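You operate a simulated robot arm through the tools that you are given. There is no shell and no other tool. Be economical: measure what you need, move in short steps, check, and stop when the job is done.

Carry out the task below with a simulated robot arm. There is one attempt and no reset: what you move stays moved.

Task
Pour about 50 ml of milk into the bowl and about 40 ml into the blue mug.
Fine: first lift the bowl off the drainer on to the worktop beside the hob; jug back. Set down upright: steel jug.

Only the result counts: the job must be done as asked and must still hold three seconds after the hand-in. Knocking over, shifting, dropping, spilling or breaking anything else fails it.

Robot
A 7-joint arm with a two-finger parallel gripper, fixed in place. Base frame: the origin is at the foot of the arm, x ahead of it, y to its left, z up; the work surface is at about z = 920. Units: mm, rad, N and s.
With the tool pointing down near the work surface it reaches from about 280 to 680 mm from the base axis. Its first joint turns from -1.152 to 1.152 rad. Payload 1.57 kg.
The TCP is the grasp point between the finger pads, 30 mm short of the fingertips. In the tool frame z runs along the fingers and y along their closing line. Largest opening 110 mm; finger width 24, thickness 12; the body of the gripper, 48 by 112 mm, starts 78 mm behind the TCP.
Orientation is that of the tool frame in the base frame, as a unit quaternion [w, x, y, z]. With the fingers straight down and closing along the base's y, the tool's x points along the base's -x, its y along +y and its z along -z.

Tools
- The arm moves only by the tool play_rows. Its argument "series" is one flat list of numbers, 7 for each row, row after row: the shift along the tool's x, y, z in mm, then the turn, a rotation vector about the tool's x, y, z in rad, then the finger opening in mm, from 0 to 110. In form: [tx, ty, tz, ax, ay, az, gripper, tx, ty, tz, ax, ay, az, gripper, ...]. A call has 1 to 20 rows; each row is the pose to reach, as a shift and turn from the pose commanded when the call began, along the tool's axes at that moment. Each row takes 0.2 s and may step no farther than 50 mm and 0.15 rad from the row before; otherwise, or with a gripper value out of range, the whole call is refused. Where a pose cannot be reached the arm comes as near as it can. A force on the tool above 40 N (or 10 N above the force at the start of the call, whichever is more), or a blocked arm, ends the call early, and 0.2 s more pass. Each finger travels about 108 mm/s and halts on what it meets, pressing with about 34 N; the grip force reading is that of the motor and also rises with nothing between the fingers. The clock runs only during rows and for 0.2 s after the last one: add rows that repeat a pose to give the fingers time. It gives the time, the measured TCP pose, the force on the tool (base axes), the opening and the grip force at its end, in the units of the frame above (readings bear some noise), with the torque about the TCP (base axes, N m) and any sound that the robot's microphone picked up.
- Cameras (640 x 400 px; columns grow to the right, rows downward): "scene" is fixed at [174.9, -400.5, 1408.2]; the picture's right is [0.69, -0.73, 0.00], its down [-0.38, -0.36, -0.85] and it looks along [0.62, 0.58, -0.52] (base axes); focal length 254 px, centre (320, 200). "wrist" rides on the gripper at [70, 16, -141] in the tool frame; the picture's right is [-0.23, 0.97, 0.00], its down [-0.86, -0.20, -0.48] and it looks along [-0.47, -0.11, 0.88] (tool axes); focal length 222 px, centre (320, 200).
- grab_frame(camera): a new picture of that camera. It takes no simulated time.
- measure_at(camera, pixels): for up to 12 pixels [column, row] of the newest picture of that camera ("zoom" is the newest enlarged one), the place [x, y, z] in the base frame of the surface seen there, good to about 3 mm. It takes no simulated time.
- inspect(camera, box): a new picture of the part [left, top, right, bottom] of that camera's present view, enlarged. It takes no simulated time.
- close_job(): hands the job in; it is judged then, once.

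Go step by step. Measure first, check grasps and placings, and put right what went wrong. The budget is 80 turns and 38 pictures, counting those below and the enlarged ones. Unless the task says otherwise, let go and move clear before handing in, and close with one line.

The tools are called after "Call:" as name(argument=value, ...) on one line, values as JSON. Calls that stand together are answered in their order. play_rows: Moves the arm, as the interface text tells. Its arguments: {"type":"object","properties":{"series":{"type":"array","items":{"type":"number"}}},"required":["series"]} The other tools are called the same way: grab_frame (camera) takes a picture; measure_at (camera, pixels) gives the place of the surface under pixels of a picture; inspect (camera, box) takes an enlarged picture of a part of a camera's view; close_job () hands the job in.

At the start:

```text
clock: 0.0
ee_pos: [440.0, 13.5, 1252.2]
orientation: [0.0, 0.0, 1.0, 0.0]
contact_force: [0.3, 0.8, 0.0]
ft_torque: [0.01, -0.01, -0.01]
width: 110.0
gripper_force: 0.1
```

scene: 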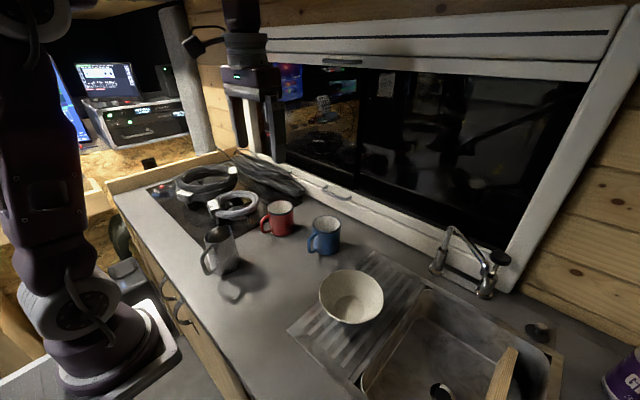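
wrist: 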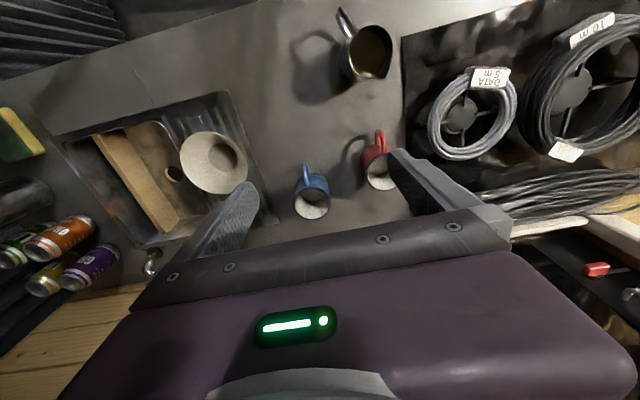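

The scene shows the steel jug at about (220,250), the blue mug at (324,236), the red mug at (277,218) and the bowl on the drainer at (351,297). I'll enlarge that area first so I can measure it.

Call:
inspect(camera="scene", box=[180, 180, 420, 330])

Call:
inspect(camera="wrist", box=[160, 0, 416, 230])

Call:
measure_at(camera="scene", pixels=[[320, 289], [383, 291], [351, 271], [350, 323], [345, 302], [313, 222], [340, 222], [310, 246], [326, 254], [300, 300], [250, 330], [270, 250]])

Call:
measure_at(camera="wrist", pixels=[[341, 12], [352, 38], [372, 50], [350, 70], [390, 70], [392, 40], [305, 168], [312, 200], [180, 160], [246, 160], [212, 132], [215, 194]])

```text
2.67 times, centred on (300, 255) of scene
```

zoom: 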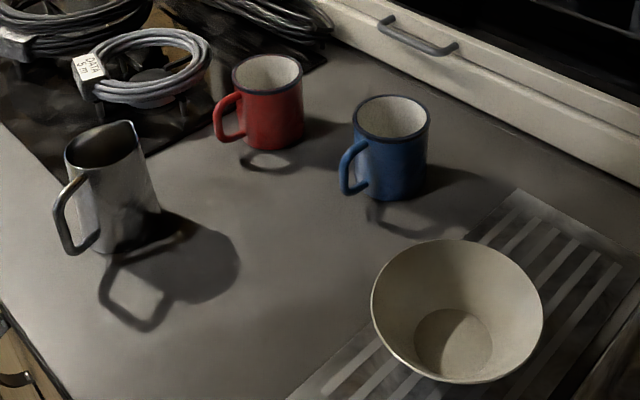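

```text
1.74 times, centred on (288, 115) of wrist
```

zoom: 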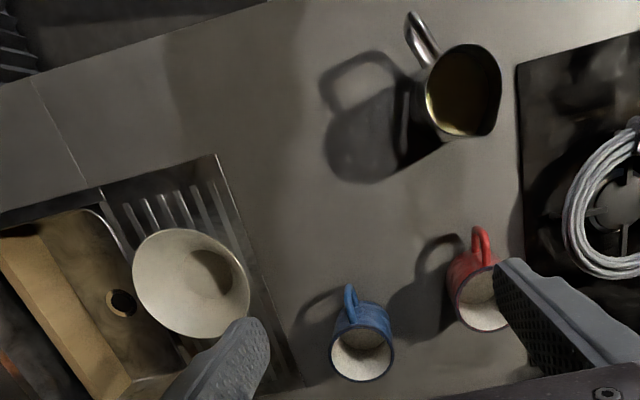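

```text
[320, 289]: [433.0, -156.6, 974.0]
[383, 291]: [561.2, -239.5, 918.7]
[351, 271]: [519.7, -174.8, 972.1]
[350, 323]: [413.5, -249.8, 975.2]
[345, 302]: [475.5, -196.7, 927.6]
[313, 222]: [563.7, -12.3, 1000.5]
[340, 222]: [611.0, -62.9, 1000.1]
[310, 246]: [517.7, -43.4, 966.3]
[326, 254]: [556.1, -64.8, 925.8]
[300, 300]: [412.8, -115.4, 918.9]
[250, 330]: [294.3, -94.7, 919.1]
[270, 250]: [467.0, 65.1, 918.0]
```

```text
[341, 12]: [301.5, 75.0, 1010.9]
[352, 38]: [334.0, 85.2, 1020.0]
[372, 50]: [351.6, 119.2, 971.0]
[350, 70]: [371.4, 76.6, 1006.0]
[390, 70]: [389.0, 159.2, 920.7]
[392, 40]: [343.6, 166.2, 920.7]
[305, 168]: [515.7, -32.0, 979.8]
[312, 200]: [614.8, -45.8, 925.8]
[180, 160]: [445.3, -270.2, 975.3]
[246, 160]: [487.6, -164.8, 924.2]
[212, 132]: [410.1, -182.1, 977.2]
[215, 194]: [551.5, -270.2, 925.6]
```

Bowl rim is at z≈975, mug rims at about 1000 and the jug rim at about 1015. Next I'll measure the rims of the jug, bowl and mug more closely in the wrist zoom.

Call:
measure_at(camera="zoom", pixels=[[415, 16], [424, 42], [432, 64], [428, 100], [445, 134], [470, 140], [494, 134], [500, 80], [475, 46], [450, 52], [460, 90], [480, 100]])

Call:
measure_at(camera="zoom", pixels=[[134, 270], [180, 231], [225, 250], [248, 290], [240, 325], [200, 337], [155, 315], [332, 345], [362, 330], [392, 350], [360, 380], [349, 290]])

Call:
measure_at(camera="scene", pixels=[[205, 240], [212, 232], [231, 227], [222, 250], [236, 265], [220, 274], [200, 262], [208, 273], [215, 260], [209, 248], [238, 258], [203, 252]])

```text
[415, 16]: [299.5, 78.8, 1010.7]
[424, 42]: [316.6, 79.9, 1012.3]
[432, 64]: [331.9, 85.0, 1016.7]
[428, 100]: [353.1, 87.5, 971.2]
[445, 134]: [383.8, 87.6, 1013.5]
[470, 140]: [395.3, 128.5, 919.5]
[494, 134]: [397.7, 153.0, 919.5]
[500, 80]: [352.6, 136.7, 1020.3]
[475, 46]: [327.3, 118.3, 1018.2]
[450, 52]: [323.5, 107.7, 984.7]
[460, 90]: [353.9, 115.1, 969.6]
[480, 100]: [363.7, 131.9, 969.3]
```

```text
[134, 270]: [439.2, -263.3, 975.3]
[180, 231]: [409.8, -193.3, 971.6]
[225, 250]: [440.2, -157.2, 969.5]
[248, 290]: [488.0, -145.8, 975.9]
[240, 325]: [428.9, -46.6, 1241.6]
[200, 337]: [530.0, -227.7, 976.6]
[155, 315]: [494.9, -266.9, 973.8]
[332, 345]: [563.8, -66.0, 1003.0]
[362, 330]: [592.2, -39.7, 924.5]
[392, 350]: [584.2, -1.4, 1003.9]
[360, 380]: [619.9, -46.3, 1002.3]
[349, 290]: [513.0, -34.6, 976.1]
```

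```text
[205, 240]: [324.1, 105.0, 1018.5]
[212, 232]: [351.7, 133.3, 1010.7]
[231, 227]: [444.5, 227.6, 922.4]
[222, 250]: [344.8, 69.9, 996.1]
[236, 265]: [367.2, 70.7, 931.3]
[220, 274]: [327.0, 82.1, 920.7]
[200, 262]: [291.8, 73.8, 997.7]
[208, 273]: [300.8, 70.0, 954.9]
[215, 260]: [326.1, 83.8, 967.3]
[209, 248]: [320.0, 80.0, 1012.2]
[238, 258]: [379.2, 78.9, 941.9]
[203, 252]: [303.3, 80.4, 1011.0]
```

The jug rim fits a circle at (356,105) with r≈32 and milk at z≈970. The bowl rim fits (467,-209) with r≈63, and the blue mug (589,-36) with r≈35. I'll probe the bowl wall slope on the -y side, the drainer edge, and the red mug and hob surroundings.

Call:
measure_at(camera="scene", pixels=[[376, 311], [373, 311], [370, 310], [366, 310], [362, 309], [358, 309], [354, 308], [330, 311], [340, 322], [325, 302], [381, 300], [379, 285]])

Call:
measure_at(camera="scene", pixels=[[287, 330], [320, 290], [362, 252], [310, 318], [264, 218], [262, 228], [277, 233], [238, 215], [205, 215], [180, 226], [455, 240], [495, 390]])

```text
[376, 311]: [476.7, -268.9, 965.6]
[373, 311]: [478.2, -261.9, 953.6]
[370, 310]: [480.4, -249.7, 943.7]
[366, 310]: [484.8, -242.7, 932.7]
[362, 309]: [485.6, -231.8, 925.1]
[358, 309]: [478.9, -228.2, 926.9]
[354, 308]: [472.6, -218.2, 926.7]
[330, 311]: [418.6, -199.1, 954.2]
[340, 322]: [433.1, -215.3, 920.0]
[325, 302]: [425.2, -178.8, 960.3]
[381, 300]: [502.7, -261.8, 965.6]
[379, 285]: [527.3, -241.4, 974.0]
```

```text
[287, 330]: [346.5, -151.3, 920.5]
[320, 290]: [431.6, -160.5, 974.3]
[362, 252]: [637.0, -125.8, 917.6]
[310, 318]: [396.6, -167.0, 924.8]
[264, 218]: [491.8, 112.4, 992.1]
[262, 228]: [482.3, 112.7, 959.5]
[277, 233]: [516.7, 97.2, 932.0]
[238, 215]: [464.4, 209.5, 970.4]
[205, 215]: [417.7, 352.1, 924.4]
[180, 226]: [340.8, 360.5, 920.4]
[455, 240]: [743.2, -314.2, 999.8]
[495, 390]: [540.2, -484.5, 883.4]
```

The bowl wall slopes about 30° from vertical near the rim, the drainer's near edge is around y≈-125 to -150, and the spot near (430,-20) is clear. I'll move to a tilted pre-grasp outside the bowl's -y rim with the opening at 30.

Call:
play_rows(series=[-2.7, -32.2, 21.5, -0.052, 0, 0, 80, -5.4, -64.4, 43, -0.104, 0, 0, 50, -8.1, -96.6, 64.5, -0.156, 0, 0, 30, -10.8, -128.8, 86, -0.208, 0, 0, 30, -13.5, -161, 107.5, -0.26, 0, 0, 30, -16.2, -193.2, 129, -0.312, 0, 0, 30, -18.9, -225.4, 150.5, -0.364, 0, 0, 30, -21.6, -257.6, 172, -0.416, 0, 0, 30, -24.3, -289.8, 193.5, -0.468, 0, 0, 30, -27, -322, 215, -0.52, 0, 0, 30, -27, -322, 215, -0.52, 0, 0, 30])

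Call:
grab_frame(camera="wrist")

Call:
grab_frame(camera="scene")

```text
clock: 2.4
ee_pos: [465.9, -308.7, 1037.8]
orientation: [0.0, -0.001, 0.966, 0.259]
contact_force: [0.5, 0.1, -0.2]
ft_torque: [0.0, -0.01, -0.03]
width: 29.9
gripper_force: 0.0
```

```text
33 pictures are left
```

wrist: 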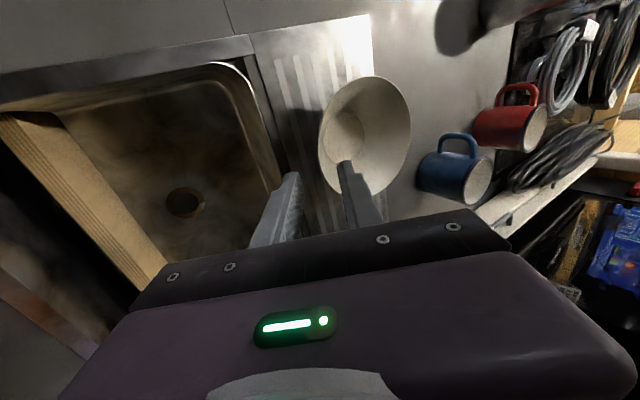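

```text
32 pictures are left
```

scene: 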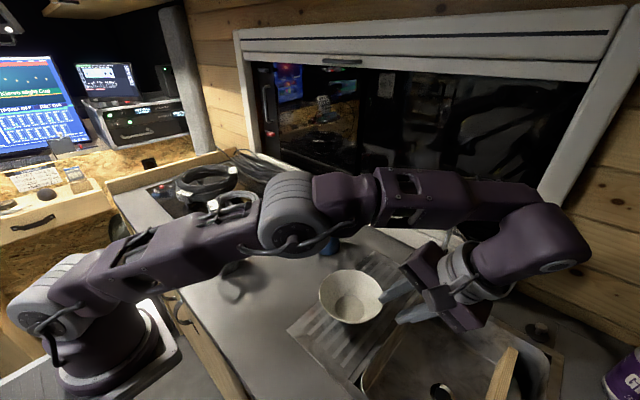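

The arm took the pose as commanded. I'll measure the rim near the fingers, around (322,165)–(350,195) in the wrist picture, to check the straddle.

Call:
measure_at(camera="wrist", pixels=[[319, 150], [321, 170], [328, 185], [336, 190], [345, 110], [330, 110], [365, 77], [409, 115], [405, 150], [385, 190], [350, 130], [335, 160]])

```text
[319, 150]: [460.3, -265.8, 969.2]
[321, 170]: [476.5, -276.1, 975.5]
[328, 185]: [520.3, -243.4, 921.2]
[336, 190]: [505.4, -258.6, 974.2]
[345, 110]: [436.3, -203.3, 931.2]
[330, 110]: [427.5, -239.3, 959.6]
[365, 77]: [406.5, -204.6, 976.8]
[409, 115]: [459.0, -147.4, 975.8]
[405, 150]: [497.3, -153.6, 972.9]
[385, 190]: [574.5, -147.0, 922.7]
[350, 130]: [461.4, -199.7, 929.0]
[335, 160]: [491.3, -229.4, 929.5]
```

The rim data puts the bowl centre at (471,-211.5) with r≈64.5, so I'll shift the grasp a few mm. Next I go in along the tool axis and close.

Call:
play_rows(series=[-4, -3.1, 20, 0, 0, 0, 30, -4, -3.1, 40, 0, 0, 0, 30, -4, -3.1, 60, 0, 0, 0, 30, -4, -3.1, 78.8, 0, 0, 0, 30, -4, -3.1, 78.8, 0, 0, 0, 30, -4, -3.1, 78.8, 0, 0, 0, 0, -4, -3.1, 78.8, 0, 0, 0, 0, -4, -3.1, 78.8, 0, 0, 0, 0])

Call:
grab_frame(camera="wrist")

```text
clock: 4.2
ee_pos: [471.1, -270.9, 968.8]
orientation: [0.0, 0.0, 0.966, 0.258]
contact_force: [-0.1, 6.1, 24.3]
ft_torque: [1.4, 0.16, 0.03]
width: 8.7
gripper_force: 27.2
```

```text
31 pictures are left
```

wrist: 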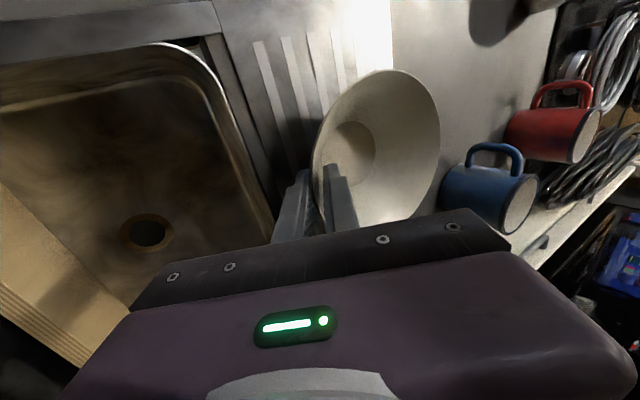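

The fingers hold the wall at 8.7 mm with 27 N. I'll lift straight up 100 mm and look.

Call:
play_rows(series=[0, 5, -8.7, 0, 0, 0, 0, 0, 15, -26, 0, 0, 0, 0, 0, 32, -55.4, 0, 0, 0, 0, 0, 50, -86.6, 0, 0, 0, 0, 0, 50, -86.6, 0, 0, 0, 0])

Call:
grab_frame(camera="scene")

```text
clock: 5.4
ee_pos: [470.9, -273.1, 1067.5]
orientation: [0.0, 0.001, 0.966, 0.257]
contact_force: [-0.2, 0.6, -2.1]
ft_torque: [-0.11, 0.03, -0.01]
width: 6.9
gripper_force: 26.7
```

```text
30 pictures are left
```

scene: 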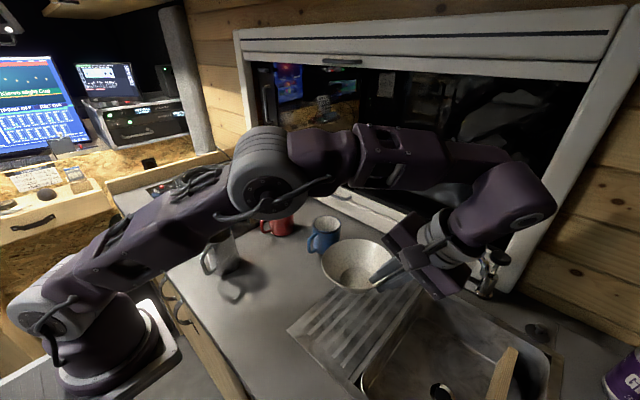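

The bowl is lifted (about 0.21 kg). I'll check its tilt by measuring the rim.

Call:
measure_at(camera="scene", pixels=[[322, 259], [335, 245], [357, 239], [382, 243], [393, 255], [330, 279], [350, 290], [352, 278]])

```text
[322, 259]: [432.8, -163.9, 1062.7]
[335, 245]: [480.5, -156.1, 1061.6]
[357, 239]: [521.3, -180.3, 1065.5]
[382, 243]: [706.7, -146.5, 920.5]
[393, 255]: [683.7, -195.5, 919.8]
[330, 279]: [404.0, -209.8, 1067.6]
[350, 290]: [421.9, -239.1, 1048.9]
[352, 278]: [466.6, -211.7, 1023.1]
```

The rim slopes about 6° down toward +y. I'll carry the bowl to centre (430,-20) and level it by turning -0.1 about tool x on the way.

Call:
play_rows(series=[8, 33, 19, -0.02, 0, 0, 0, 16, 66, 38, -0.04, 0, 0, 0, 24, 99, 57, -0.06, 0, 0, 0, 32, 132, 76, -0.08, 0, 0, 0, 38, 165.4, 95.5, -0.1, 0, 0, 0, 38, 165.4, 95.5, -0.1, 0, 0, 0, 38, 165.4, 95.5, -0.1, 0, 0, 0])

Call:
grab_frame(camera="scene")

```text
clock: 7.0
ee_pos: [432.6, -81.7, 1065.7]
orientation: [0.001, 0.0, 0.952, 0.305]
contact_force: [-0.1, 0.2, -3.0]
ft_torque: [-0.08, -0.05, 0.02]
width: 6.6
gripper_force: 26.4
```

```text
29 pictures are left
```

scene: 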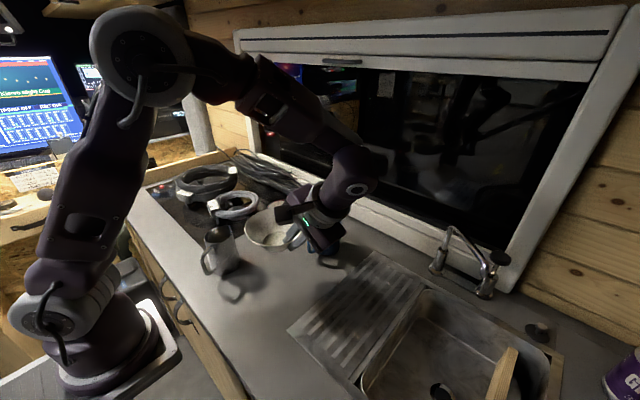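

Call:
inspect(camera="scene", box=[180, 170, 380, 300])

Call:
measure_at(camera="scene", pixels=[[245, 224], [250, 213], [262, 208], [275, 206], [250, 240], [262, 247], [282, 250], [245, 230]])

```text
3.08 times, centred on (280, 235) of scene
```

zoom: 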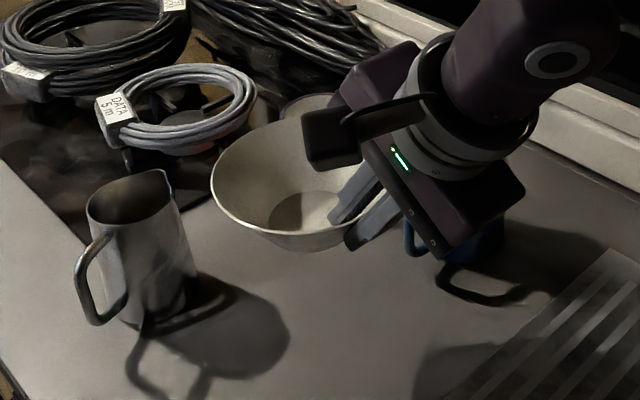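

```text
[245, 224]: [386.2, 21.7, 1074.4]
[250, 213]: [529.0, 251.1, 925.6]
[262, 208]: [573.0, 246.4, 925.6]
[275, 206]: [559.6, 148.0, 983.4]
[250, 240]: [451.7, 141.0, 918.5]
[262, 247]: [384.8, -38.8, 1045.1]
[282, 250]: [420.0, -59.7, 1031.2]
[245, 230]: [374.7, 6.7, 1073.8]
```

I'll measure along the bowl rim and bottom in this zoom, since the rim runs (213,165)–(320,235).

Call:
measure_at(camera="zoom", pixels=[[214, 168], [238, 142], [270, 126], [220, 203], [240, 222], [270, 233], [320, 236], [345, 228], [300, 250], [300, 210], [88, 210], [188, 290]])

```text
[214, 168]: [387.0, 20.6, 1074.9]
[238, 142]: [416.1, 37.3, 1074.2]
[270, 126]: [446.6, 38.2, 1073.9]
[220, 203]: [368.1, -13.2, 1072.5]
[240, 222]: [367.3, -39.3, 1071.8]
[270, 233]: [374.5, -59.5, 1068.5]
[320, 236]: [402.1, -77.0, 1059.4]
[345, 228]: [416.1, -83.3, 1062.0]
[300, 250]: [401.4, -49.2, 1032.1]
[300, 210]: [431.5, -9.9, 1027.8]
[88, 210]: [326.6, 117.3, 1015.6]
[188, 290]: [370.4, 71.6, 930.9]
```

The bowl is level within about 1.5°, with its centre at (430,-22) and its bottom about 98 mm above the top. I'll lower it slowly.

Call:
play_rows(series=[0, -17.4, 24.4, 0, 0, 0, 0, 0, -34.9, 48.8, 0, 0, 0, 0, 0, -46.5, 65.1, 0, 0, 0, 0, 0, -53.5, 74.9, 0, 0, 0, 0, 0, -55.8, 78.1, 0, 0, 0, 0, 0, -56.9, 79.8, 0, 0, 0, 0, 0, -56.9, 79.8, 0, 0, 0, 0])

Call:
inspect(camera="scene", box=[180, 170, 380, 300])

```text
clock: 8.6
ee_pos: [433.5, -80.1, 969.0]
orientation: [0.0, -0.001, 0.952, 0.305]
contact_force: [0.0, -0.8, -1.7]
ft_torque: [-0.1, 0.02, 0.02]
width: 6.5
gripper_force: 25.7
```

```text
3.08 times, centred on (280, 235) of scene
```

zoom: 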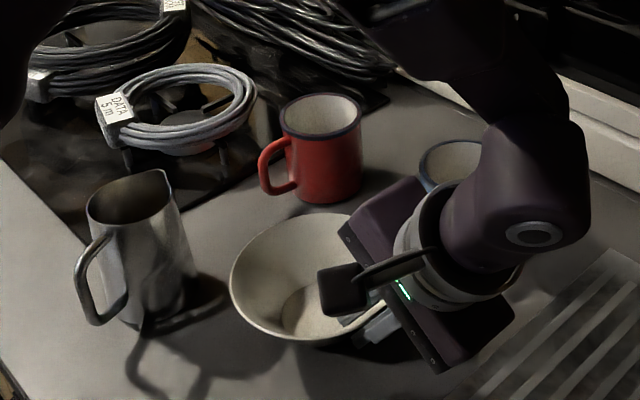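

Contact is just about to begin (force -1.7). I'll go down in 1 mm steps.

Call:
play_rows(series=[0, -0.58, 0.81, 0, 0, 0, 0, 0, -1.16, 1.63, 0, 0, 0, 0, 0, -1.16, 1.63, 0, 0, 0, 0])

```text
clock: 9.4
ee_pos: [434.5, -80.7, 967.3]
orientation: [0.0, 0.0, 0.952, 0.305]
contact_force: [0.0, 0.4, -1.8]
ft_torque: [-0.14, 0.0, 0.02]
width: 6.5
gripper_force: 26.4
```

Call:
play_rows(series=[0, -0.58, 0.81, 0, 0, 0, 0, 0, -1.16, 1.63, 0, 0, 0, 0, 0, -1.16, 1.63, 0, 0, 0, 0])

Call:
measure_at(camera="zoom", pixels=[[232, 265], [260, 235], [300, 218], [240, 305], [262, 328], [300, 340], [300, 310]])

```text
clock: 10.2
ee_pos: [433.0, -80.4, 966.2]
orientation: [0.0, 0.0, 0.952, 0.305]
contact_force: [-1.2, -3.3, 13.5]
ft_torque: [0.26, 0.17, 0.05]
width: 7.0
gripper_force: 27.0
```

```text
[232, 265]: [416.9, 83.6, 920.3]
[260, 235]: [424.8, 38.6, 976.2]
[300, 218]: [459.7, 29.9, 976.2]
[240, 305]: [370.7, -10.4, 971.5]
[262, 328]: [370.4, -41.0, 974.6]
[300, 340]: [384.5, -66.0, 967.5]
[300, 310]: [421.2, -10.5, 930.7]
```

Contact at +13 N with the bowl level. I'll open to 26 and back out along the tool axis.

Call:
play_rows(series=[0, 0, 0, 0, 0, 0, 26, 0, 0, 0, 0, 0, 0, 26, 0, 0, -10, 0, 0, 0, 26, 0, 0, -30, 0, 0, 0, 26, 0, 0, -70, 0, 0, 0, 26, 0, 0, -110, 0, 0, 0, 26, 0, 0, -150, 0, 0, 0, 26, 0, 0, -150, 0, 0, 0, 26])

Call:
grab_frame(camera="scene")

```text
clock: 12.0
ee_pos: [433.6, -168.9, 1088.8]
orientation: [0.0, 0.001, 0.952, 0.305]
contact_force: [-0.5, 0.0, 0.4]
ft_torque: [-0.03, 0.03, 0.01]
width: 25.8
gripper_force: 0.1
```

```text
26 pictures are left
```

scene: 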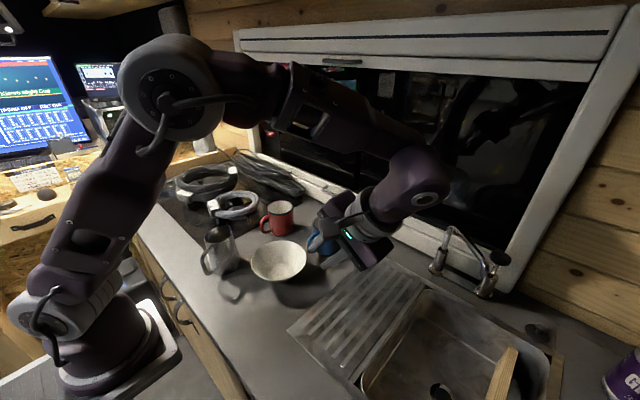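

The bowl stands on the worktop. I'll measure its rim and move up and over toward the jug, untilting on the way.

Call:
measure_at(camera="scene", pixels=[[251, 258], [262, 245], [278, 240], [297, 244], [306, 256], [300, 272], [285, 281], [265, 280], [277, 265], [222, 232], [190, 243], [246, 295]])

Call:
play_rows(series=[11.7, 31.4, 5.3, 0.0775, 0, 0, 60, 23.4, 62.7, 10.7, 0.155, 0, 0, 100, 35.1, 94.1, 16, 0.2325, 0, 0, 110, 46.8, 125.5, 21.3, 0.31, 0, 0, 110, 58.5, 156.8, 26.7, 0.3875, 0, 0, 110, 70.2, 188.2, 32, 0.465, 0, 0, 110, 81.9, 219.5, 37.4, 0.5425, 0, 0, 110, 93.6, 250.9, 42.7, 0.62, 0, 0, 110, 93.6, 250.9, 42.7, 0.62, 0, 0, 110])

Call:
grab_frame(camera="wrist")

```text
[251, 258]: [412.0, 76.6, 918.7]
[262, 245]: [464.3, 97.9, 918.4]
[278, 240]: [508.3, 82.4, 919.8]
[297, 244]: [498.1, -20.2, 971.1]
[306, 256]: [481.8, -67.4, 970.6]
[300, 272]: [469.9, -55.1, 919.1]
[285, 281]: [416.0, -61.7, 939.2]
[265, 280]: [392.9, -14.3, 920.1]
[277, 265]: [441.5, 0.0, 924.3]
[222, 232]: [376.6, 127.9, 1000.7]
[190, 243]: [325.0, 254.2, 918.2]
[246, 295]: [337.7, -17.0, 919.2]
```

```text
clock: 14.0
ee_pos: [340.6, 60.8, 1198.8]
orientation: [0.0, 0.001, 1.0, 0.0]
contact_force: [0.3, 0.5, -0.2]
ft_torque: [0.0, 0.02, -0.03]
width: 110.3
gripper_force: 0.1
```

```text
25 pictures are left
```

wrist: 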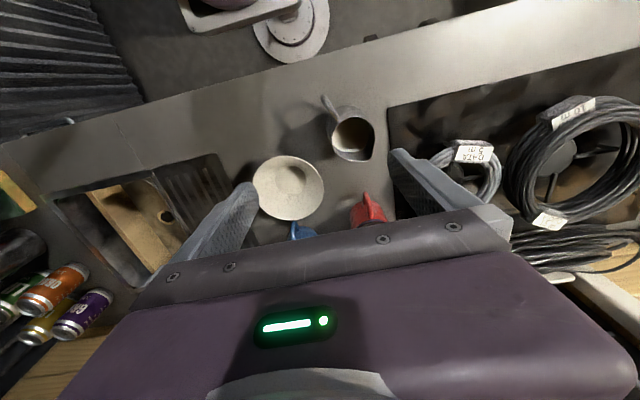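

The jug is clear here at about (352,138) with its spout toward (370,158). I'll zoom in to fix its axis and the bowl's position.

Call:
inspect(camera="wrist", box=[240, 85, 400, 235])

```text
2.67 times, centred on (320, 160) of wrist
```

zoom: 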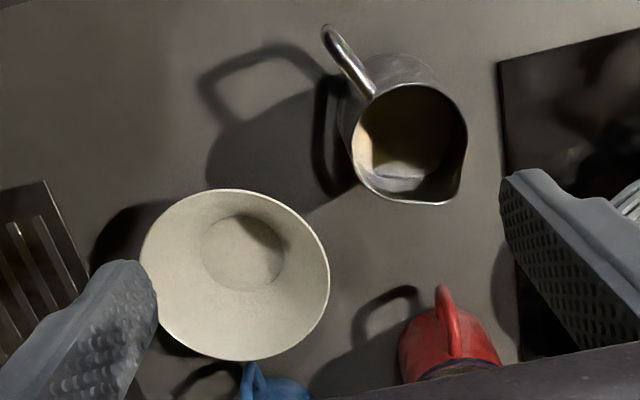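

Call:
measure_at(camera="zoom", pixels=[[327, 30], [372, 93], [355, 130], [360, 175], [390, 200], [440, 202], [458, 180], [467, 140], [440, 95], [405, 85], [400, 130], [400, 185]])

Call:
measure_at(camera="zoom", pixels=[[142, 255], [180, 205], [240, 189], [310, 225], [329, 280], [300, 340], [240, 360], [165, 325], [240, 255], [410, 150], [385, 125], [420, 175]])

```text
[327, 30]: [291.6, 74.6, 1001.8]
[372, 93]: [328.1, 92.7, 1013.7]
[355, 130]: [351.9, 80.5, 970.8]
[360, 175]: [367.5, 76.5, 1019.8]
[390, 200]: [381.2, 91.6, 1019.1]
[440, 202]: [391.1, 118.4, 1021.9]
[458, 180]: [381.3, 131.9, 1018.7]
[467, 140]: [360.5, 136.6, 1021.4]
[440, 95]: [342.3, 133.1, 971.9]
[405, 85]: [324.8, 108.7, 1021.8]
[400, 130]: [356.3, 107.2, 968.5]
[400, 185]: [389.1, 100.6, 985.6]
```

```text
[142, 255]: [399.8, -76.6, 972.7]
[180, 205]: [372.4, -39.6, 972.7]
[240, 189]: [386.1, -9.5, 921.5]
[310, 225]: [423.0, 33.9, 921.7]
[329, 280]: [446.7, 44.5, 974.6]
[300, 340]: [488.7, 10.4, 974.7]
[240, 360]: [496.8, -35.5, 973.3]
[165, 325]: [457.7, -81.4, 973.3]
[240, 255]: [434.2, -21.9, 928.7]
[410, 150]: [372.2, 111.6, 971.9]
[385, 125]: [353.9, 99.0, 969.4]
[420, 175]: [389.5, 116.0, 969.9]
```

Jug axis is (357,106) with its spout bearing about 24° and the handle opposite. I'll yaw 0.42 first, then tilt 0.61 to a pre-grasp behind and above the handle.

Call:
play_rows(series=[10, 2.8, 15.8, 0, 0, -0.105, 100, 20, 5.6, 31.5, 0, 0, -0.21, 100, 30, 8.5, 47, 0, 0, -0.315, 100, 40, 11.4, 63, 0, 0, -0.42, 100, 50.6, 14.2, 78.8, 0, 0, -0.42, 100, 50.6, 14.2, 78.8, 0, 0, -0.42, 100])

Call:
play_rows(series=[0, 0, 0, 0, -0.14, 0, 100, 0, 0, 0, 0, -0.28, 0, 100, 0, 0, 0, 0, -0.42, 0, 100, 0, 0, 0, 0, -0.56, 0, 100, -6, 0.3, 20, 0, -0.61, 0, 100, -14, 0.6, 45, 0, -0.61, 0, 100, -22.3, 1, 71, 0, -0.61, 0, 100, -22.3, 1, 71, 0, -0.61, 0, 100])

Call:
grab_frame(camera="wrist")

Call:
inspect(camera="scene", box=[140, 160, 340, 290])

```text
clock: 15.4
ee_pos: [288.6, 75.3, 1118.9]
orientation: [-0.001, -0.209, 0.978, 0.0]
contact_force: [0.7, 0.2, 0.2]
ft_torque: [0.01, 0.02, 0.01]
width: 100.0
gripper_force: 0.1
```

```text
clock: 17.2
ee_pos: [288.8, 74.6, 1120.6]
orientation: [0.269, -0.201, 0.94, 0.058]
contact_force: [-0.4, 0.5, 0.3]
ft_torque: [0.01, -0.02, -0.02]
width: 100.2
gripper_force: 0.0
out of reach, approached as far as the arm can: row 5, 6, 7, 8
```

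```text
23 pictures are left
```

wrist: 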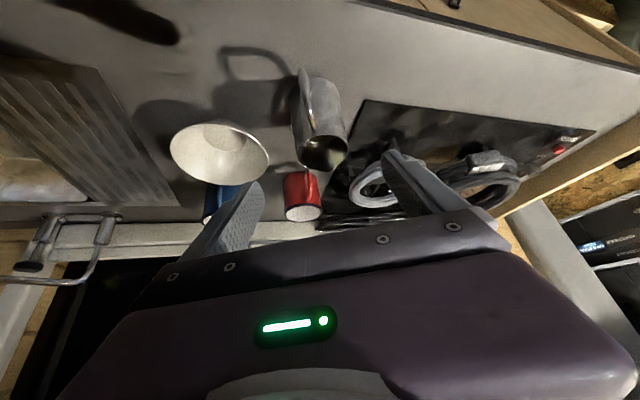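

```text
3.08 times, centred on (240, 225) of scene
```

zoom: 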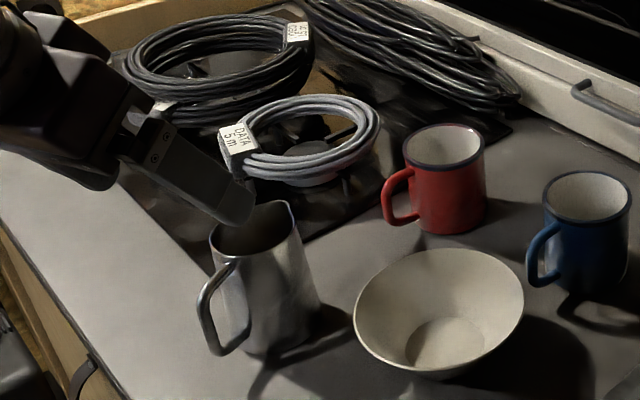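

The deeper tilt ran out of reach here, stopping at 0.56 rad and (289,75,1121). I'll back off the tilt by 0.14 and see where the arm settles.

Call:
play_rows(series=[0, 0, 0, 0, 0.07, 0, 100, 0, 0, 0, 0, 0.14, 0, 100, 0, 0, 0, 0, 0.14, 0, 100])

```text
clock: 18.0
ee_pos: [288.7, 75.3, 1119.8]
orientation: [0.227, -0.203, 0.951, 0.048]
contact_force: [0.2, -1.3, 0.4]
ft_torque: [0.01, 0.01, -0.01]
width: 100.1
gripper_force: 0.1
```

It settled at a tilt of 0.468, which is usable. From here the jug axis lies almost straight along the tool axis, so I'll advance 73 mm to the pre-grasp.

Call:
play_rows(series=[-0.5, 0, 25, 0, 0, 0, 100, -1, 0, 50, 0, 0, 0, 100, -1.5, 0.2, 73, 0, 0, 0, 100, -1.5, 0.2, 73, 0, 0, 0, 100])

Call:
inspect(camera="wrist", box=[200, 30, 440, 230])

Call:
inspect(camera="scene", box=[140, 160, 340, 290])

```text
clock: 19.0
ee_pos: [316.1, 87.3, 1066.7]
orientation: [0.228, -0.203, 0.951, 0.049]
contact_force: [0.6, 0.4, 0.5]
ft_torque: [0.03, -0.01, 0.01]
width: 100.1
gripper_force: 0.1
out of reach, approached as far as the arm can: row 3, 4
```

```text
2.00 times, centred on (320, 130) of wrist
```

zoom: 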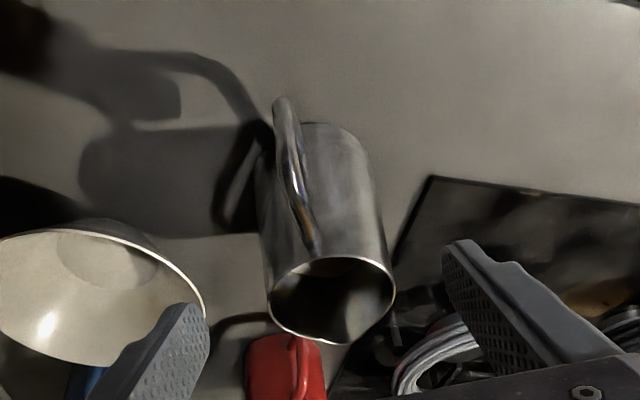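

```text
3.08 times, centred on (240, 225) of scene
```

zoom: 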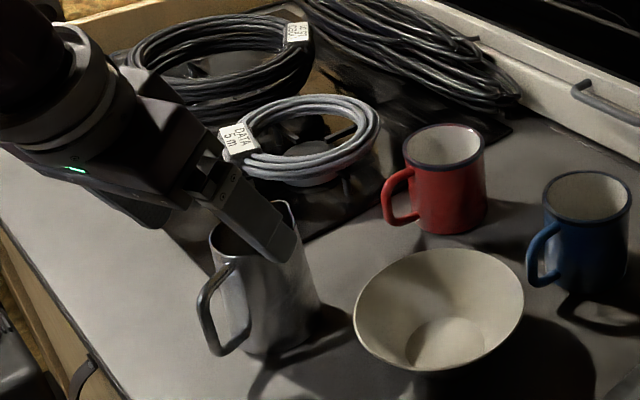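

The wrist limit allows less tilt this close in. I'll reduce it to about 0.2 rad before descending.

Call:
play_rows(series=[0, 0, 0, 0, 0.09, 0, 100, 0, 0, 0, 0, 0.18, 0, 100, 0, 0, 0, 0, 0.268, 0, 100, 0, 0, 0, 0, 0.268, 0, 100])

Call:
play_rows(series=[-13, 0.2, 0, 0, 0, 0, 100, -25.9, 0.4, 8, 0, 0, 0, 100, -25.9, 0.4, 35, 0, 0, 0, 100, -25.9, 0.4, 60, 0, 0, 0, 100, -25.9, 0.4, 60, 0, 0, 0, 100])

Call:
grab_frame(camera="wrist")

```text
clock: 20.0
ee_pos: [316.0, 86.5, 1065.5]
orientation: [0.099, -0.207, 0.973, 0.021]
contact_force: [-0.7, -0.4, 0.2]
ft_torque: [0.01, -0.03, 0.0]
width: 100.0
gripper_force: 0.2
```

```text
clock: 21.2
ee_pos: [345.8, 101.7, 1026.0]
orientation: [0.089, -0.207, 0.974, 0.028]
contact_force: [0.5, 0.5, 0.4]
ft_torque: [0.0, -0.01, -0.02]
width: 100.0
gripper_force: 0.1
out of reach, approached as far as the arm can: row 4
```

```text
19 pictures are left
```

wrist: 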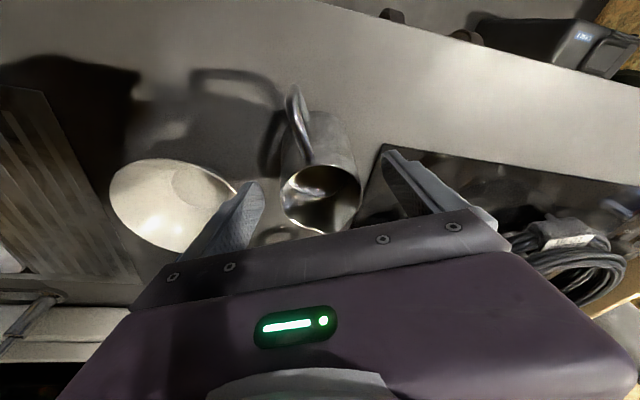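

Tilt is still limited as the hand goes lower, so I'll grip with the tool vertical. I'll rotate upright first, then descend around the jug.

Call:
play_rows(series=[0, 0, 0, 0.009, 0.093, 0, 100, 0, 0, 0, 0.018, 0.186, 0, 100, 0, 0, 0, 0.018, 0.186, 0, 100])

Call:
play_rows(series=[-12, -0.6, 0, 0, 0, 0, 100, -12, -0.6, 20, 0, 0, 0, 100, -12, -0.6, 40, 0, 0, 0, 100, -12, -0.6, 51, 0, 0, 0, 100, -12, -0.6, 51, 0, 0, 0, 100])

Call:
inspect(camera="scene", box=[160, 180, 320, 300])

```text
clock: 22.0
ee_pos: [350.9, 102.4, 1012.8]
orientation: [0.009, -0.208, 0.978, -0.006]
contact_force: [-0.6, -0.1, -1.2]
ft_torque: [0.03, 0.01, 0.05]
width: 100.2
gripper_force: 0.1
```

```text
clock: 23.2
ee_pos: [363.0, 106.3, 961.8]
orientation: [0.009, -0.207, 0.978, -0.007]
contact_force: [0.3, 0.0, -0.1]
ft_torque: [-0.03, 0.02, -0.01]
width: 99.7
gripper_force: 0.0
```

```text
3.33 times, centred on (240, 240) of scene
```

zoom: 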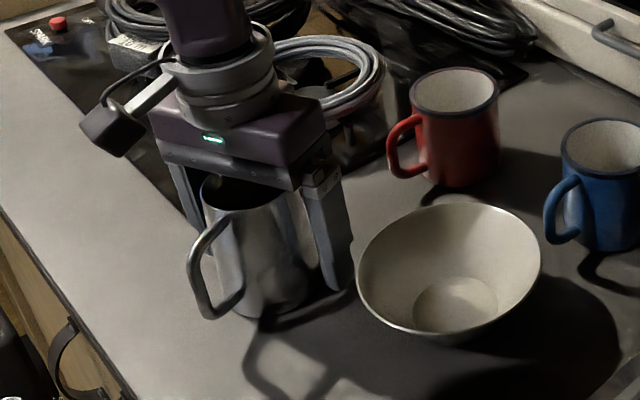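

The fingers straddle the jug. I'll centre on the axis (5.6 mm back, 2.2 mm sideways, 8 mm up) and close.

Call:
play_rows(series=[5.6, 2.2, -8, 0, 0, 0, 100, 5.6, 2.2, -8, 0, 0, 0, 100, 5.6, 2.2, -8, 0, 0, 0, 60, 5.6, 2.2, -8, 0, 0, 0, 40, 5.6, 2.2, -8, 0, 0, 0, 30, 5.6, 2.2, -8, 0, 0, 0, 30])

```text
clock: 24.6
ee_pos: [356.6, 107.2, 970.0]
orientation: [0.009, -0.208, 0.978, -0.007]
contact_force: [-1.8, 2.8, 5.3]
ft_torque: [0.18, 0.14, -0.02]
width: 71.3
gripper_force: 33.6
```

The jug is gripped at 71.3 mm. I'll lift it 80 mm slowly and read the weight.

Call:
play_rows(series=[0, 0, -5, 0, 0, 0, 30, 0, 0, -15, 0, 0, 0, 30, 0, 0, -30, 0, 0, 0, 30, 0, 0, -45, 0, 0, 0, 30, 0, 0, -60, 0, 0, 0, 30, 0, 0, -72, 0, 0, 0, 30, 0, 0, -80, 0, 0, 0, 30, 0, 0, -80, 0, 0, 0, 30, 0, 0, -80, 0, 0, 0, 30, 0, 0, -80, 0, 0, 0, 30])

Call:
play_rows(series=[0, 0, 0, 0, 0, 0, 30])

Call:
play_rows(series=[0, 0, 0, 0, 0, 0, 30])

Call:
play_rows(series=[0, 0, 0, 0, 0, 0, 30])

```text
clock: 26.8
ee_pos: [354.7, 105.7, 1050.6]
orientation: [0.011, -0.208, 0.978, -0.006]
contact_force: [0.3, -0.1, -2.4]
ft_torque: [0.02, -0.02, 0.0]
width: 71.5
gripper_force: 33.8
```

```text
clock: 27.2
ee_pos: [354.8, 106.4, 1049.7]
orientation: [0.01, -0.209, 0.978, -0.008]
contact_force: [-0.1, 0.2, -2.9]
ft_torque: [-0.02, 0.03, -0.01]
width: 71.3
gripper_force: 34.0
```

```text
clock: 27.6
ee_pos: [355.5, 105.3, 1049.4]
orientation: [0.01, -0.209, 0.978, -0.007]
contact_force: [0.1, -0.5, -3.2]
ft_torque: [0.02, 0.0, 0.01]
width: 71.1
gripper_force: 34.0
```

```text
clock: 28.0
ee_pos: [354.6, 106.1, 1049.4]
orientation: [0.01, -0.208, 0.978, -0.007]
contact_force: [0.3, 0.4, -2.3]
ft_torque: [0.01, 0.01, -0.02]
width: 71.4
gripper_force: 34.2
```

The jug with its milk weighs about 2.7 N (noise ±0.4 N). I'll carry it gently to the robot side of the bowl, keeping the spout bearing.

Call:
play_rows(series=[3, -5.8, 0.5, 0, 0, 0, 30, 10, -19, 1.5, 0, 0, 0, 30, 21, -38, 3, 0, 0, 0, 30, 34, -61, 4.5, 0, 0, 0, 30, 47, -85, 6, 0, 0, 0, 30, 60, -108, 7.5, 0, 0, 0, 30, 71, -128, 9, 0, 0, 0, 30, 78, -140, 10, 0, 0, 0, 30, 81.2, -145.5, 10, 0, 0, 0, 30, 81.2, -145.5, 10, 0, 0, 0, 30])

Call:
play_rows(series=[0, 0, 0, 0, 0.06, 0, 30, 0, 0, 0, 0, 0.14, 0, 30, 0, 0, 0, 0, 0.22, 0, 30, 0, 0, 0, 0, 0.3, 0, 30, 0, 0, 0, 0, 0.38, 0, 30, 0, 0, 0, 0, 0.46, 0, 30, 0, 0, 0, 0, 0.54, 0, 30, 0, 0, 0, 0, 0.6, 0, 30, 0, 0, 0, 0, 0.6, 0, 30])

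Call:
inspect(camera="scene", box=[180, 180, 380, 320])

```text
clock: 30.2
ee_pos: [338.9, -59.4, 1039.5]
orientation: [0.009, -0.208, 0.978, -0.007]
contact_force: [0.1, -0.2, -2.8]
ft_torque: [0.01, -0.02, -0.02]
width: 71.4
gripper_force: 33.8
```

```text
clock: 32.2
ee_pos: [340.2, -59.3, 1040.7]
orientation: [-0.281, -0.197, 0.937, -0.068]
contact_force: [-0.9, -0.4, -3.3]
ft_torque: [0.04, -0.03, 0.01]
width: 71.4
gripper_force: 34.0
```

```text
2.86 times, centred on (280, 250) of scene
```

zoom: 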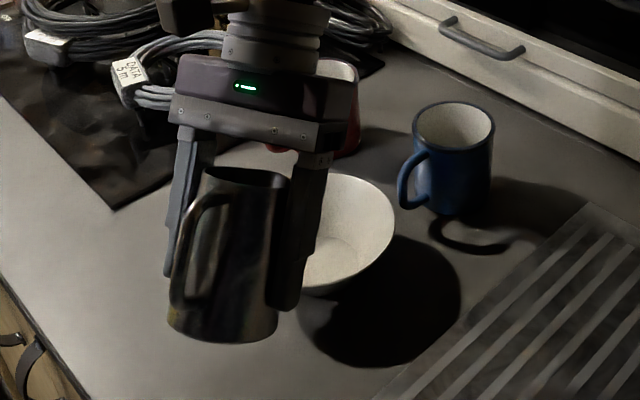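

Tilted 34° with the spout over the bowl and nothing pouring yet. I'll lower 20 mm, go forward 8 mm, and tilt on to 0.80.

Call:
play_rows(series=[-6, 0, 4, 0, 0.03, 0, 30, -12, 0, 8, 0, 0.07, 0, 30, -17.9, 0, 12, 0, 0.12, 0, 30, -17.9, 0, 12, 0, 0.16, 0, 30, -17.9, 0, 12, 0, 0.2, 0, 30, -17.9, 0, 12, 0, 0.2, 0, 30])

Call:
play_rows(series=[0, 0, 0, 0, 0.03, 0, 30, 0, 0, 0, 0, 0.06, 0, 30, 0, 0, 0, 0, 0.06, 0, 30])

Call:
inspect(camera="scene", box=[200, 190, 340, 290])

```text
clock: 33.6
ee_pos: [348.3, -56.0, 1020.4]
orientation: [-0.372, -0.189, 0.905, -0.088]
contact_force: [-0.4, 0.1, -2.0]
ft_torque: [0.06, -0.04, 0.02]
width: 71.4
gripper_force: 33.6
```

```text
clock: 34.4
ee_pos: [348.2, -56.2, 1019.9]
orientation: [-0.399, -0.186, 0.893, -0.093]
contact_force: [0.1, 0.6, -3.4]
ft_torque: [0.03, -0.05, 0.03]
width: 70.9
gripper_force: 34.0
```

```text
4.00 times, centred on (270, 240) of scene
```

zoom: 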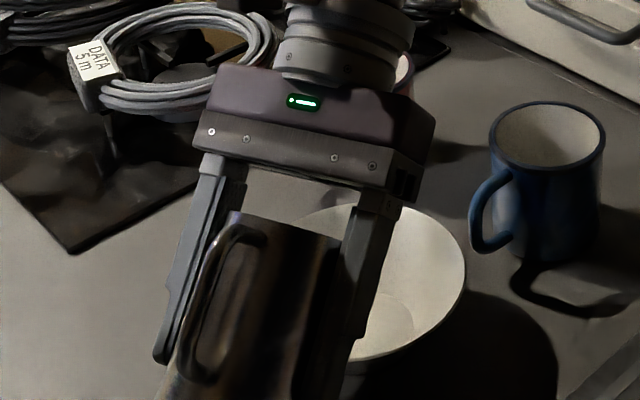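

Nothing has poured at 0.86 rad. I'll go on in small increments, listening for the pour.

Call:
play_rows(series=[0, 0, 0, 0, 0.025, 0, 30, 0, 0, 0, 0, 0.05, 0, 30, 0, 0, 0, 0, 0.05, 0, 30])

Call:
play_rows(series=[0, 0, 0, 0, 0.025, 0, 30, 0, 0, 0, 0, 0.05, 0, 30, 0, 0, 0, 0, 0.05, 0, 30])

Call:
inspect(camera="scene", box=[200, 190, 340, 290])

```text
clock: 35.2
ee_pos: [347.4, -56.5, 1020.4]
orientation: [-0.421, -0.184, 0.883, -0.098]
contact_force: [0.5, 0.4, -2.8]
ft_torque: [-0.01, -0.03, -0.02]
width: 71.2
gripper_force: 34.0
```

```text
clock: 36.0
ee_pos: [348.1, -55.5, 1020.7]
orientation: [-0.444, -0.18, 0.872, -0.101]
contact_force: [0.5, -0.1, -2.6]
ft_torque: [0.01, 0.0, 0.02]
width: 71.6
gripper_force: 34.3
```

```text
4.00 times, centred on (270, 240) of scene
```

zoom: 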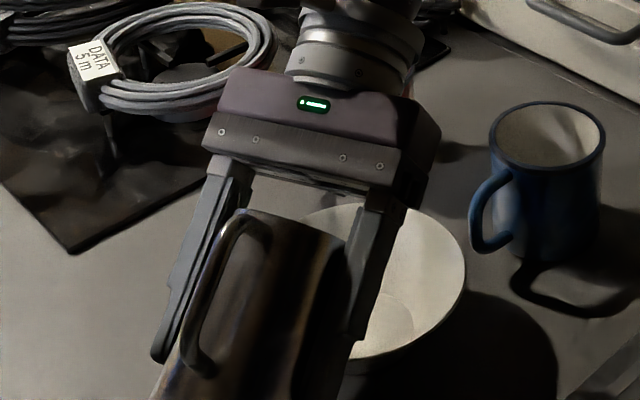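

Still nothing visible at 0.96 rad. I'll keep going in 0.05 steps.

Call:
play_rows(series=[0, 0, 0, 0, 0.025, 0, 30, 0, 0, 0, 0, 0.05, 0, 30, 0, 0, 0, 0, 0.05, 0, 30, 0, 0, 0, 0, 0.05, 0, 30])

Call:
play_rows(series=[0, 0, 0, 0, 0.025, 0, 30, 0, 0, 0, 0, 0.05, 0, 30, 0, 0, 0, 0, 0.05, 0, 30, 0, 0, 0, 0, 0.05, 0, 30])

Call:
inspect(camera="wrist", box=[200, 60, 460, 230])

```text
clock: 37.0
ee_pos: [347.7, -56.6, 1021.2]
orientation: [-0.464, -0.178, 0.861, -0.106]
contact_force: [-0.4, 0.2, -2.7]
ft_torque: [-0.04, -0.01, -0.01]
width: 71.3
gripper_force: 33.6
```

```text
clock: 38.0
ee_pos: [348.9, -56.3, 1020.4]
orientation: [-0.486, -0.176, 0.849, -0.111]
contact_force: [0.5, 0.6, -2.2]
ft_torque: [0.02, -0.07, -0.01]
width: 71.3
gripper_force: 33.5
```

```text
2.35 times, centred on (330, 145) of wrist
```

zoom: 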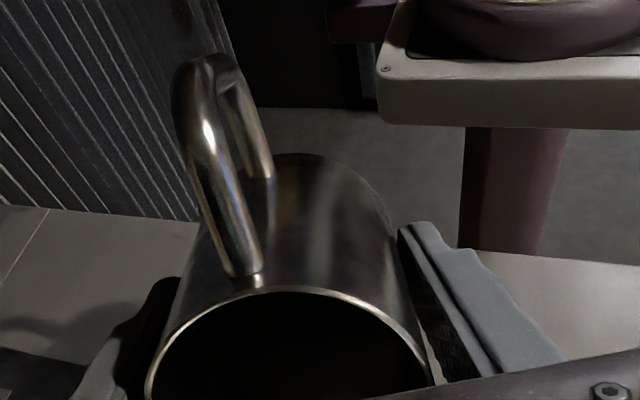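

The wrist view can't see the lip, and there is no sound yet at 1.06 rad. One more step, then I'll check the bowl in the scene view.

Call:
play_rows(series=[0, 0, 0, 0, 0.025, 0, 30, 0, 0, 0, 0, 0.05, 0, 30, 0, 0, 0, 0, 0.05, 0, 30, 0, 0, 0, 0, 0.05, 0, 30])

Call:
inspect(camera="scene", box=[240, 215, 340, 290])

Call:
measure_at(camera="zoom", pixels=[[290, 200], [280, 225], [320, 190], [300, 260], [340, 240], [360, 200]])

```text
clock: 39.0
ee_pos: [347.1, -57.3, 1019.7]
orientation: [-0.507, -0.173, 0.836, -0.116]
contact_force: [-0.4, 0.4, -2.0]
ft_torque: [0.02, -0.04, 0.0]
width: 71.4
gripper_force: 33.9
```

```text
5.33 times, centred on (290, 252) of scene
```

zoom: 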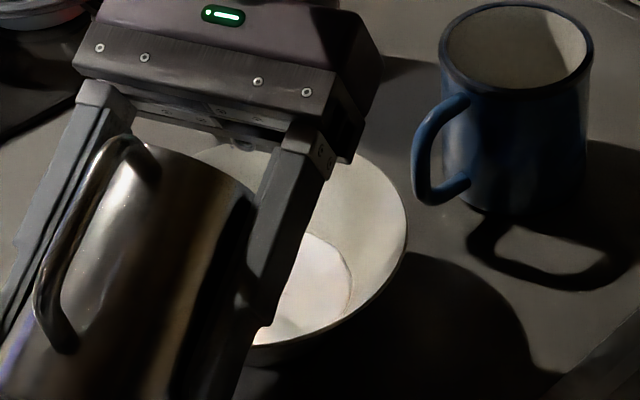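

```text
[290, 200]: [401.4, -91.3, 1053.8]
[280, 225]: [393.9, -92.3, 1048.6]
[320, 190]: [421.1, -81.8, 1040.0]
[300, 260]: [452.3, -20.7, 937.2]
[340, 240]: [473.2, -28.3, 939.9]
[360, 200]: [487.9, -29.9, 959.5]
```

Milk is now in the bowl, a bright pool around (320,280) in the zoom at z≈937. I'll tilt back at once to stop the flow and measure the pool in detail.

Call:
measure_at(camera="zoom", pixels=[[310, 250], [320, 260], [320, 280], [300, 280], [300, 300], [330, 290], [335, 300], [345, 300], [350, 275], [345, 255], [330, 240], [310, 235]])

Call:
play_rows(series=[0, 0, 0, 0, -0.1, 0, 30, 0, 0, 0, 0, -0.2, 0, 30, 0, 0, 0, 0, -0.3, 0, 30, 0, 0, 0, 0, -0.35, 0, 30, 0, 0, 0, 0, -0.35, 0, 30])

Call:
play_rows(series=[0, 0, 0, 0, 0, 0, 30])

Call:
play_rows(series=[0, 0, 0, 0, 0, 0, 30])

Call:
play_rows(series=[0, 0, 0, 0, 0, 0, 30])

Call:
inspect(camera="scene", box=[240, 215, 340, 290])

```text
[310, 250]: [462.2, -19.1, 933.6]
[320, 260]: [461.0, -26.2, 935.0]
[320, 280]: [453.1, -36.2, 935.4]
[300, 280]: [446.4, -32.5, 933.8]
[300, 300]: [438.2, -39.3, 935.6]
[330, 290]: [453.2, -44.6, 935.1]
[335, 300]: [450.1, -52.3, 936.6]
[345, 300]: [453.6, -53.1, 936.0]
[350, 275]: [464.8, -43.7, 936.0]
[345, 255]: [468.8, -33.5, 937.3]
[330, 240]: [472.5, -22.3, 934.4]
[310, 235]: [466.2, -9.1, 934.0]
```

```text
clock: 40.2
ee_pos: [346.7, -56.4, 1020.2]
orientation: [-0.352, -0.191, 0.912, -0.084]
contact_force: [0.5, 0.0, -3.4]
ft_torque: [0.02, -0.08, 0.02]
width: 71.0
gripper_force: 34.2
```

```text
clock: 40.6
ee_pos: [347.0, -56.4, 1020.4]
orientation: [-0.353, -0.19, 0.912, -0.084]
contact_force: [0.1, -0.5, -2.9]
ft_torque: [0.01, 0.0, 0.01]
width: 71.4
gripper_force: 34.4
```

```text
clock: 41.0
ee_pos: [347.9, -57.3, 1019.8]
orientation: [-0.353, -0.19, 0.912, -0.084]
contact_force: [0.4, 0.3, -3.1]
ft_torque: [0.03, -0.05, 0.0]
width: 71.0
gripper_force: 34.1
```

```text
clock: 41.4
ee_pos: [347.4, -56.8, 1020.5]
orientation: [-0.354, -0.19, 0.912, -0.084]
contact_force: [0.4, -0.2, -2.6]
ft_torque: [-0.02, -0.03, -0.01]
width: 71.2
gripper_force: 33.8
```

```text
5.33 times, centred on (290, 252) of scene
```

zoom: 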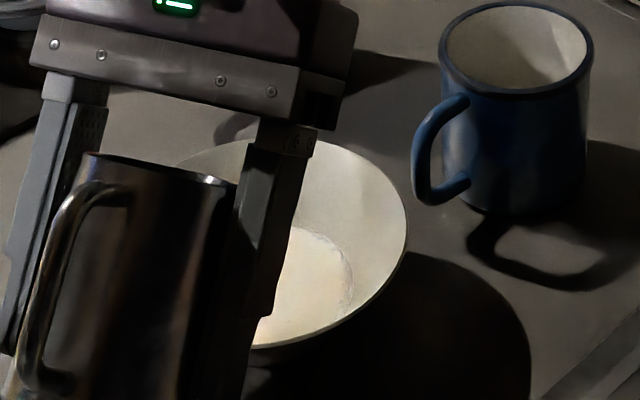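

I'll measure the pool's level and edge in this newer zoom, where its right edge is at about (350,280).

Call:
measure_at(camera="zoom", pixels=[[300, 250], [310, 270], [320, 290], [290, 280], [300, 300], [280, 310], [330, 270], [350, 285], [352, 275], [345, 258], [330, 240], [300, 230]])

```text
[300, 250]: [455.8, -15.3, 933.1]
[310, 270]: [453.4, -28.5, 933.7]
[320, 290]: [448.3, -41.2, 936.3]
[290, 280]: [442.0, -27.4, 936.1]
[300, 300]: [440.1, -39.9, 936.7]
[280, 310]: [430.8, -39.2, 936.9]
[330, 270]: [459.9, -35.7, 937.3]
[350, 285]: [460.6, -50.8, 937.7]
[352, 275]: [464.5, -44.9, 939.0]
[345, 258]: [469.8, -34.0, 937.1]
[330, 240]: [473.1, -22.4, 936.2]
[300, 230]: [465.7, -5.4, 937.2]
```

The pool reads z≈936 against a floor of ≈926.5, which I estimate at 35–42 ml. As a second gauge I'll bring the jug upright, backed off and raised, and read the milk level inside it with the wrist camera.

Call:
play_rows(series=[10, 0, -3, 0, 0, 0, 30, 24, 0, -7.2, 0, -0.06, 0, 30, 38.6, 0, -11.6, 0, -0.14, 0, 30, 38.6, 0, -11.6, 0, -0.23, 0, 30, 38.6, 0, -11.6, 0, -0.32, 0, 30, 38.6, 0, -11.6, 0, -0.41, 0, 30, 38.6, 0, -11.6, 0, -0.5, 0, 30, 38.6, 0, -11.6, 0, -0.59, 0, 30, 38.6, 0, -11.6, 0, -0.68, 0, 30, 38.6, 0, -11.6, 0, -0.745, 0, 30, 38.6, 0, -11.6, 0, -0.745, 0, 30, 38.6, 0, -11.6, 0, -0.745, 0, 30, 38.6, 0, -11.6, 0, -0.745, 0, 30])

Call:
inspect(camera="wrist", box=[240, 130, 420, 240])

```text
clock: 44.2
ee_pos: [329.5, -64.6, 1056.1]
orientation: [0.002, -0.206, 0.978, -0.008]
contact_force: [0.3, 0.6, -1.7]
ft_torque: [0.0, 0.0, -0.03]
width: 71.2
gripper_force: 33.8
```

```text
3.56 times, centred on (330, 185) of wrist
```

zoom: 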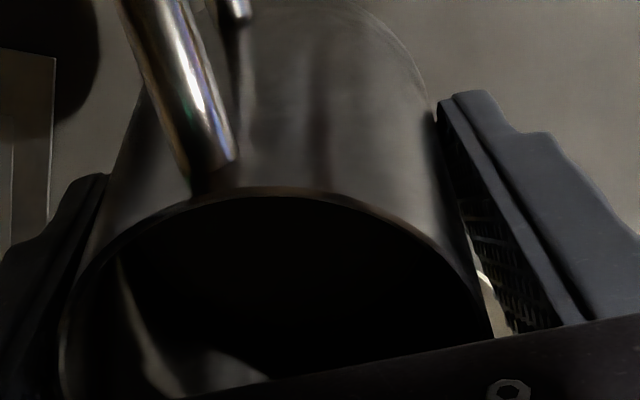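

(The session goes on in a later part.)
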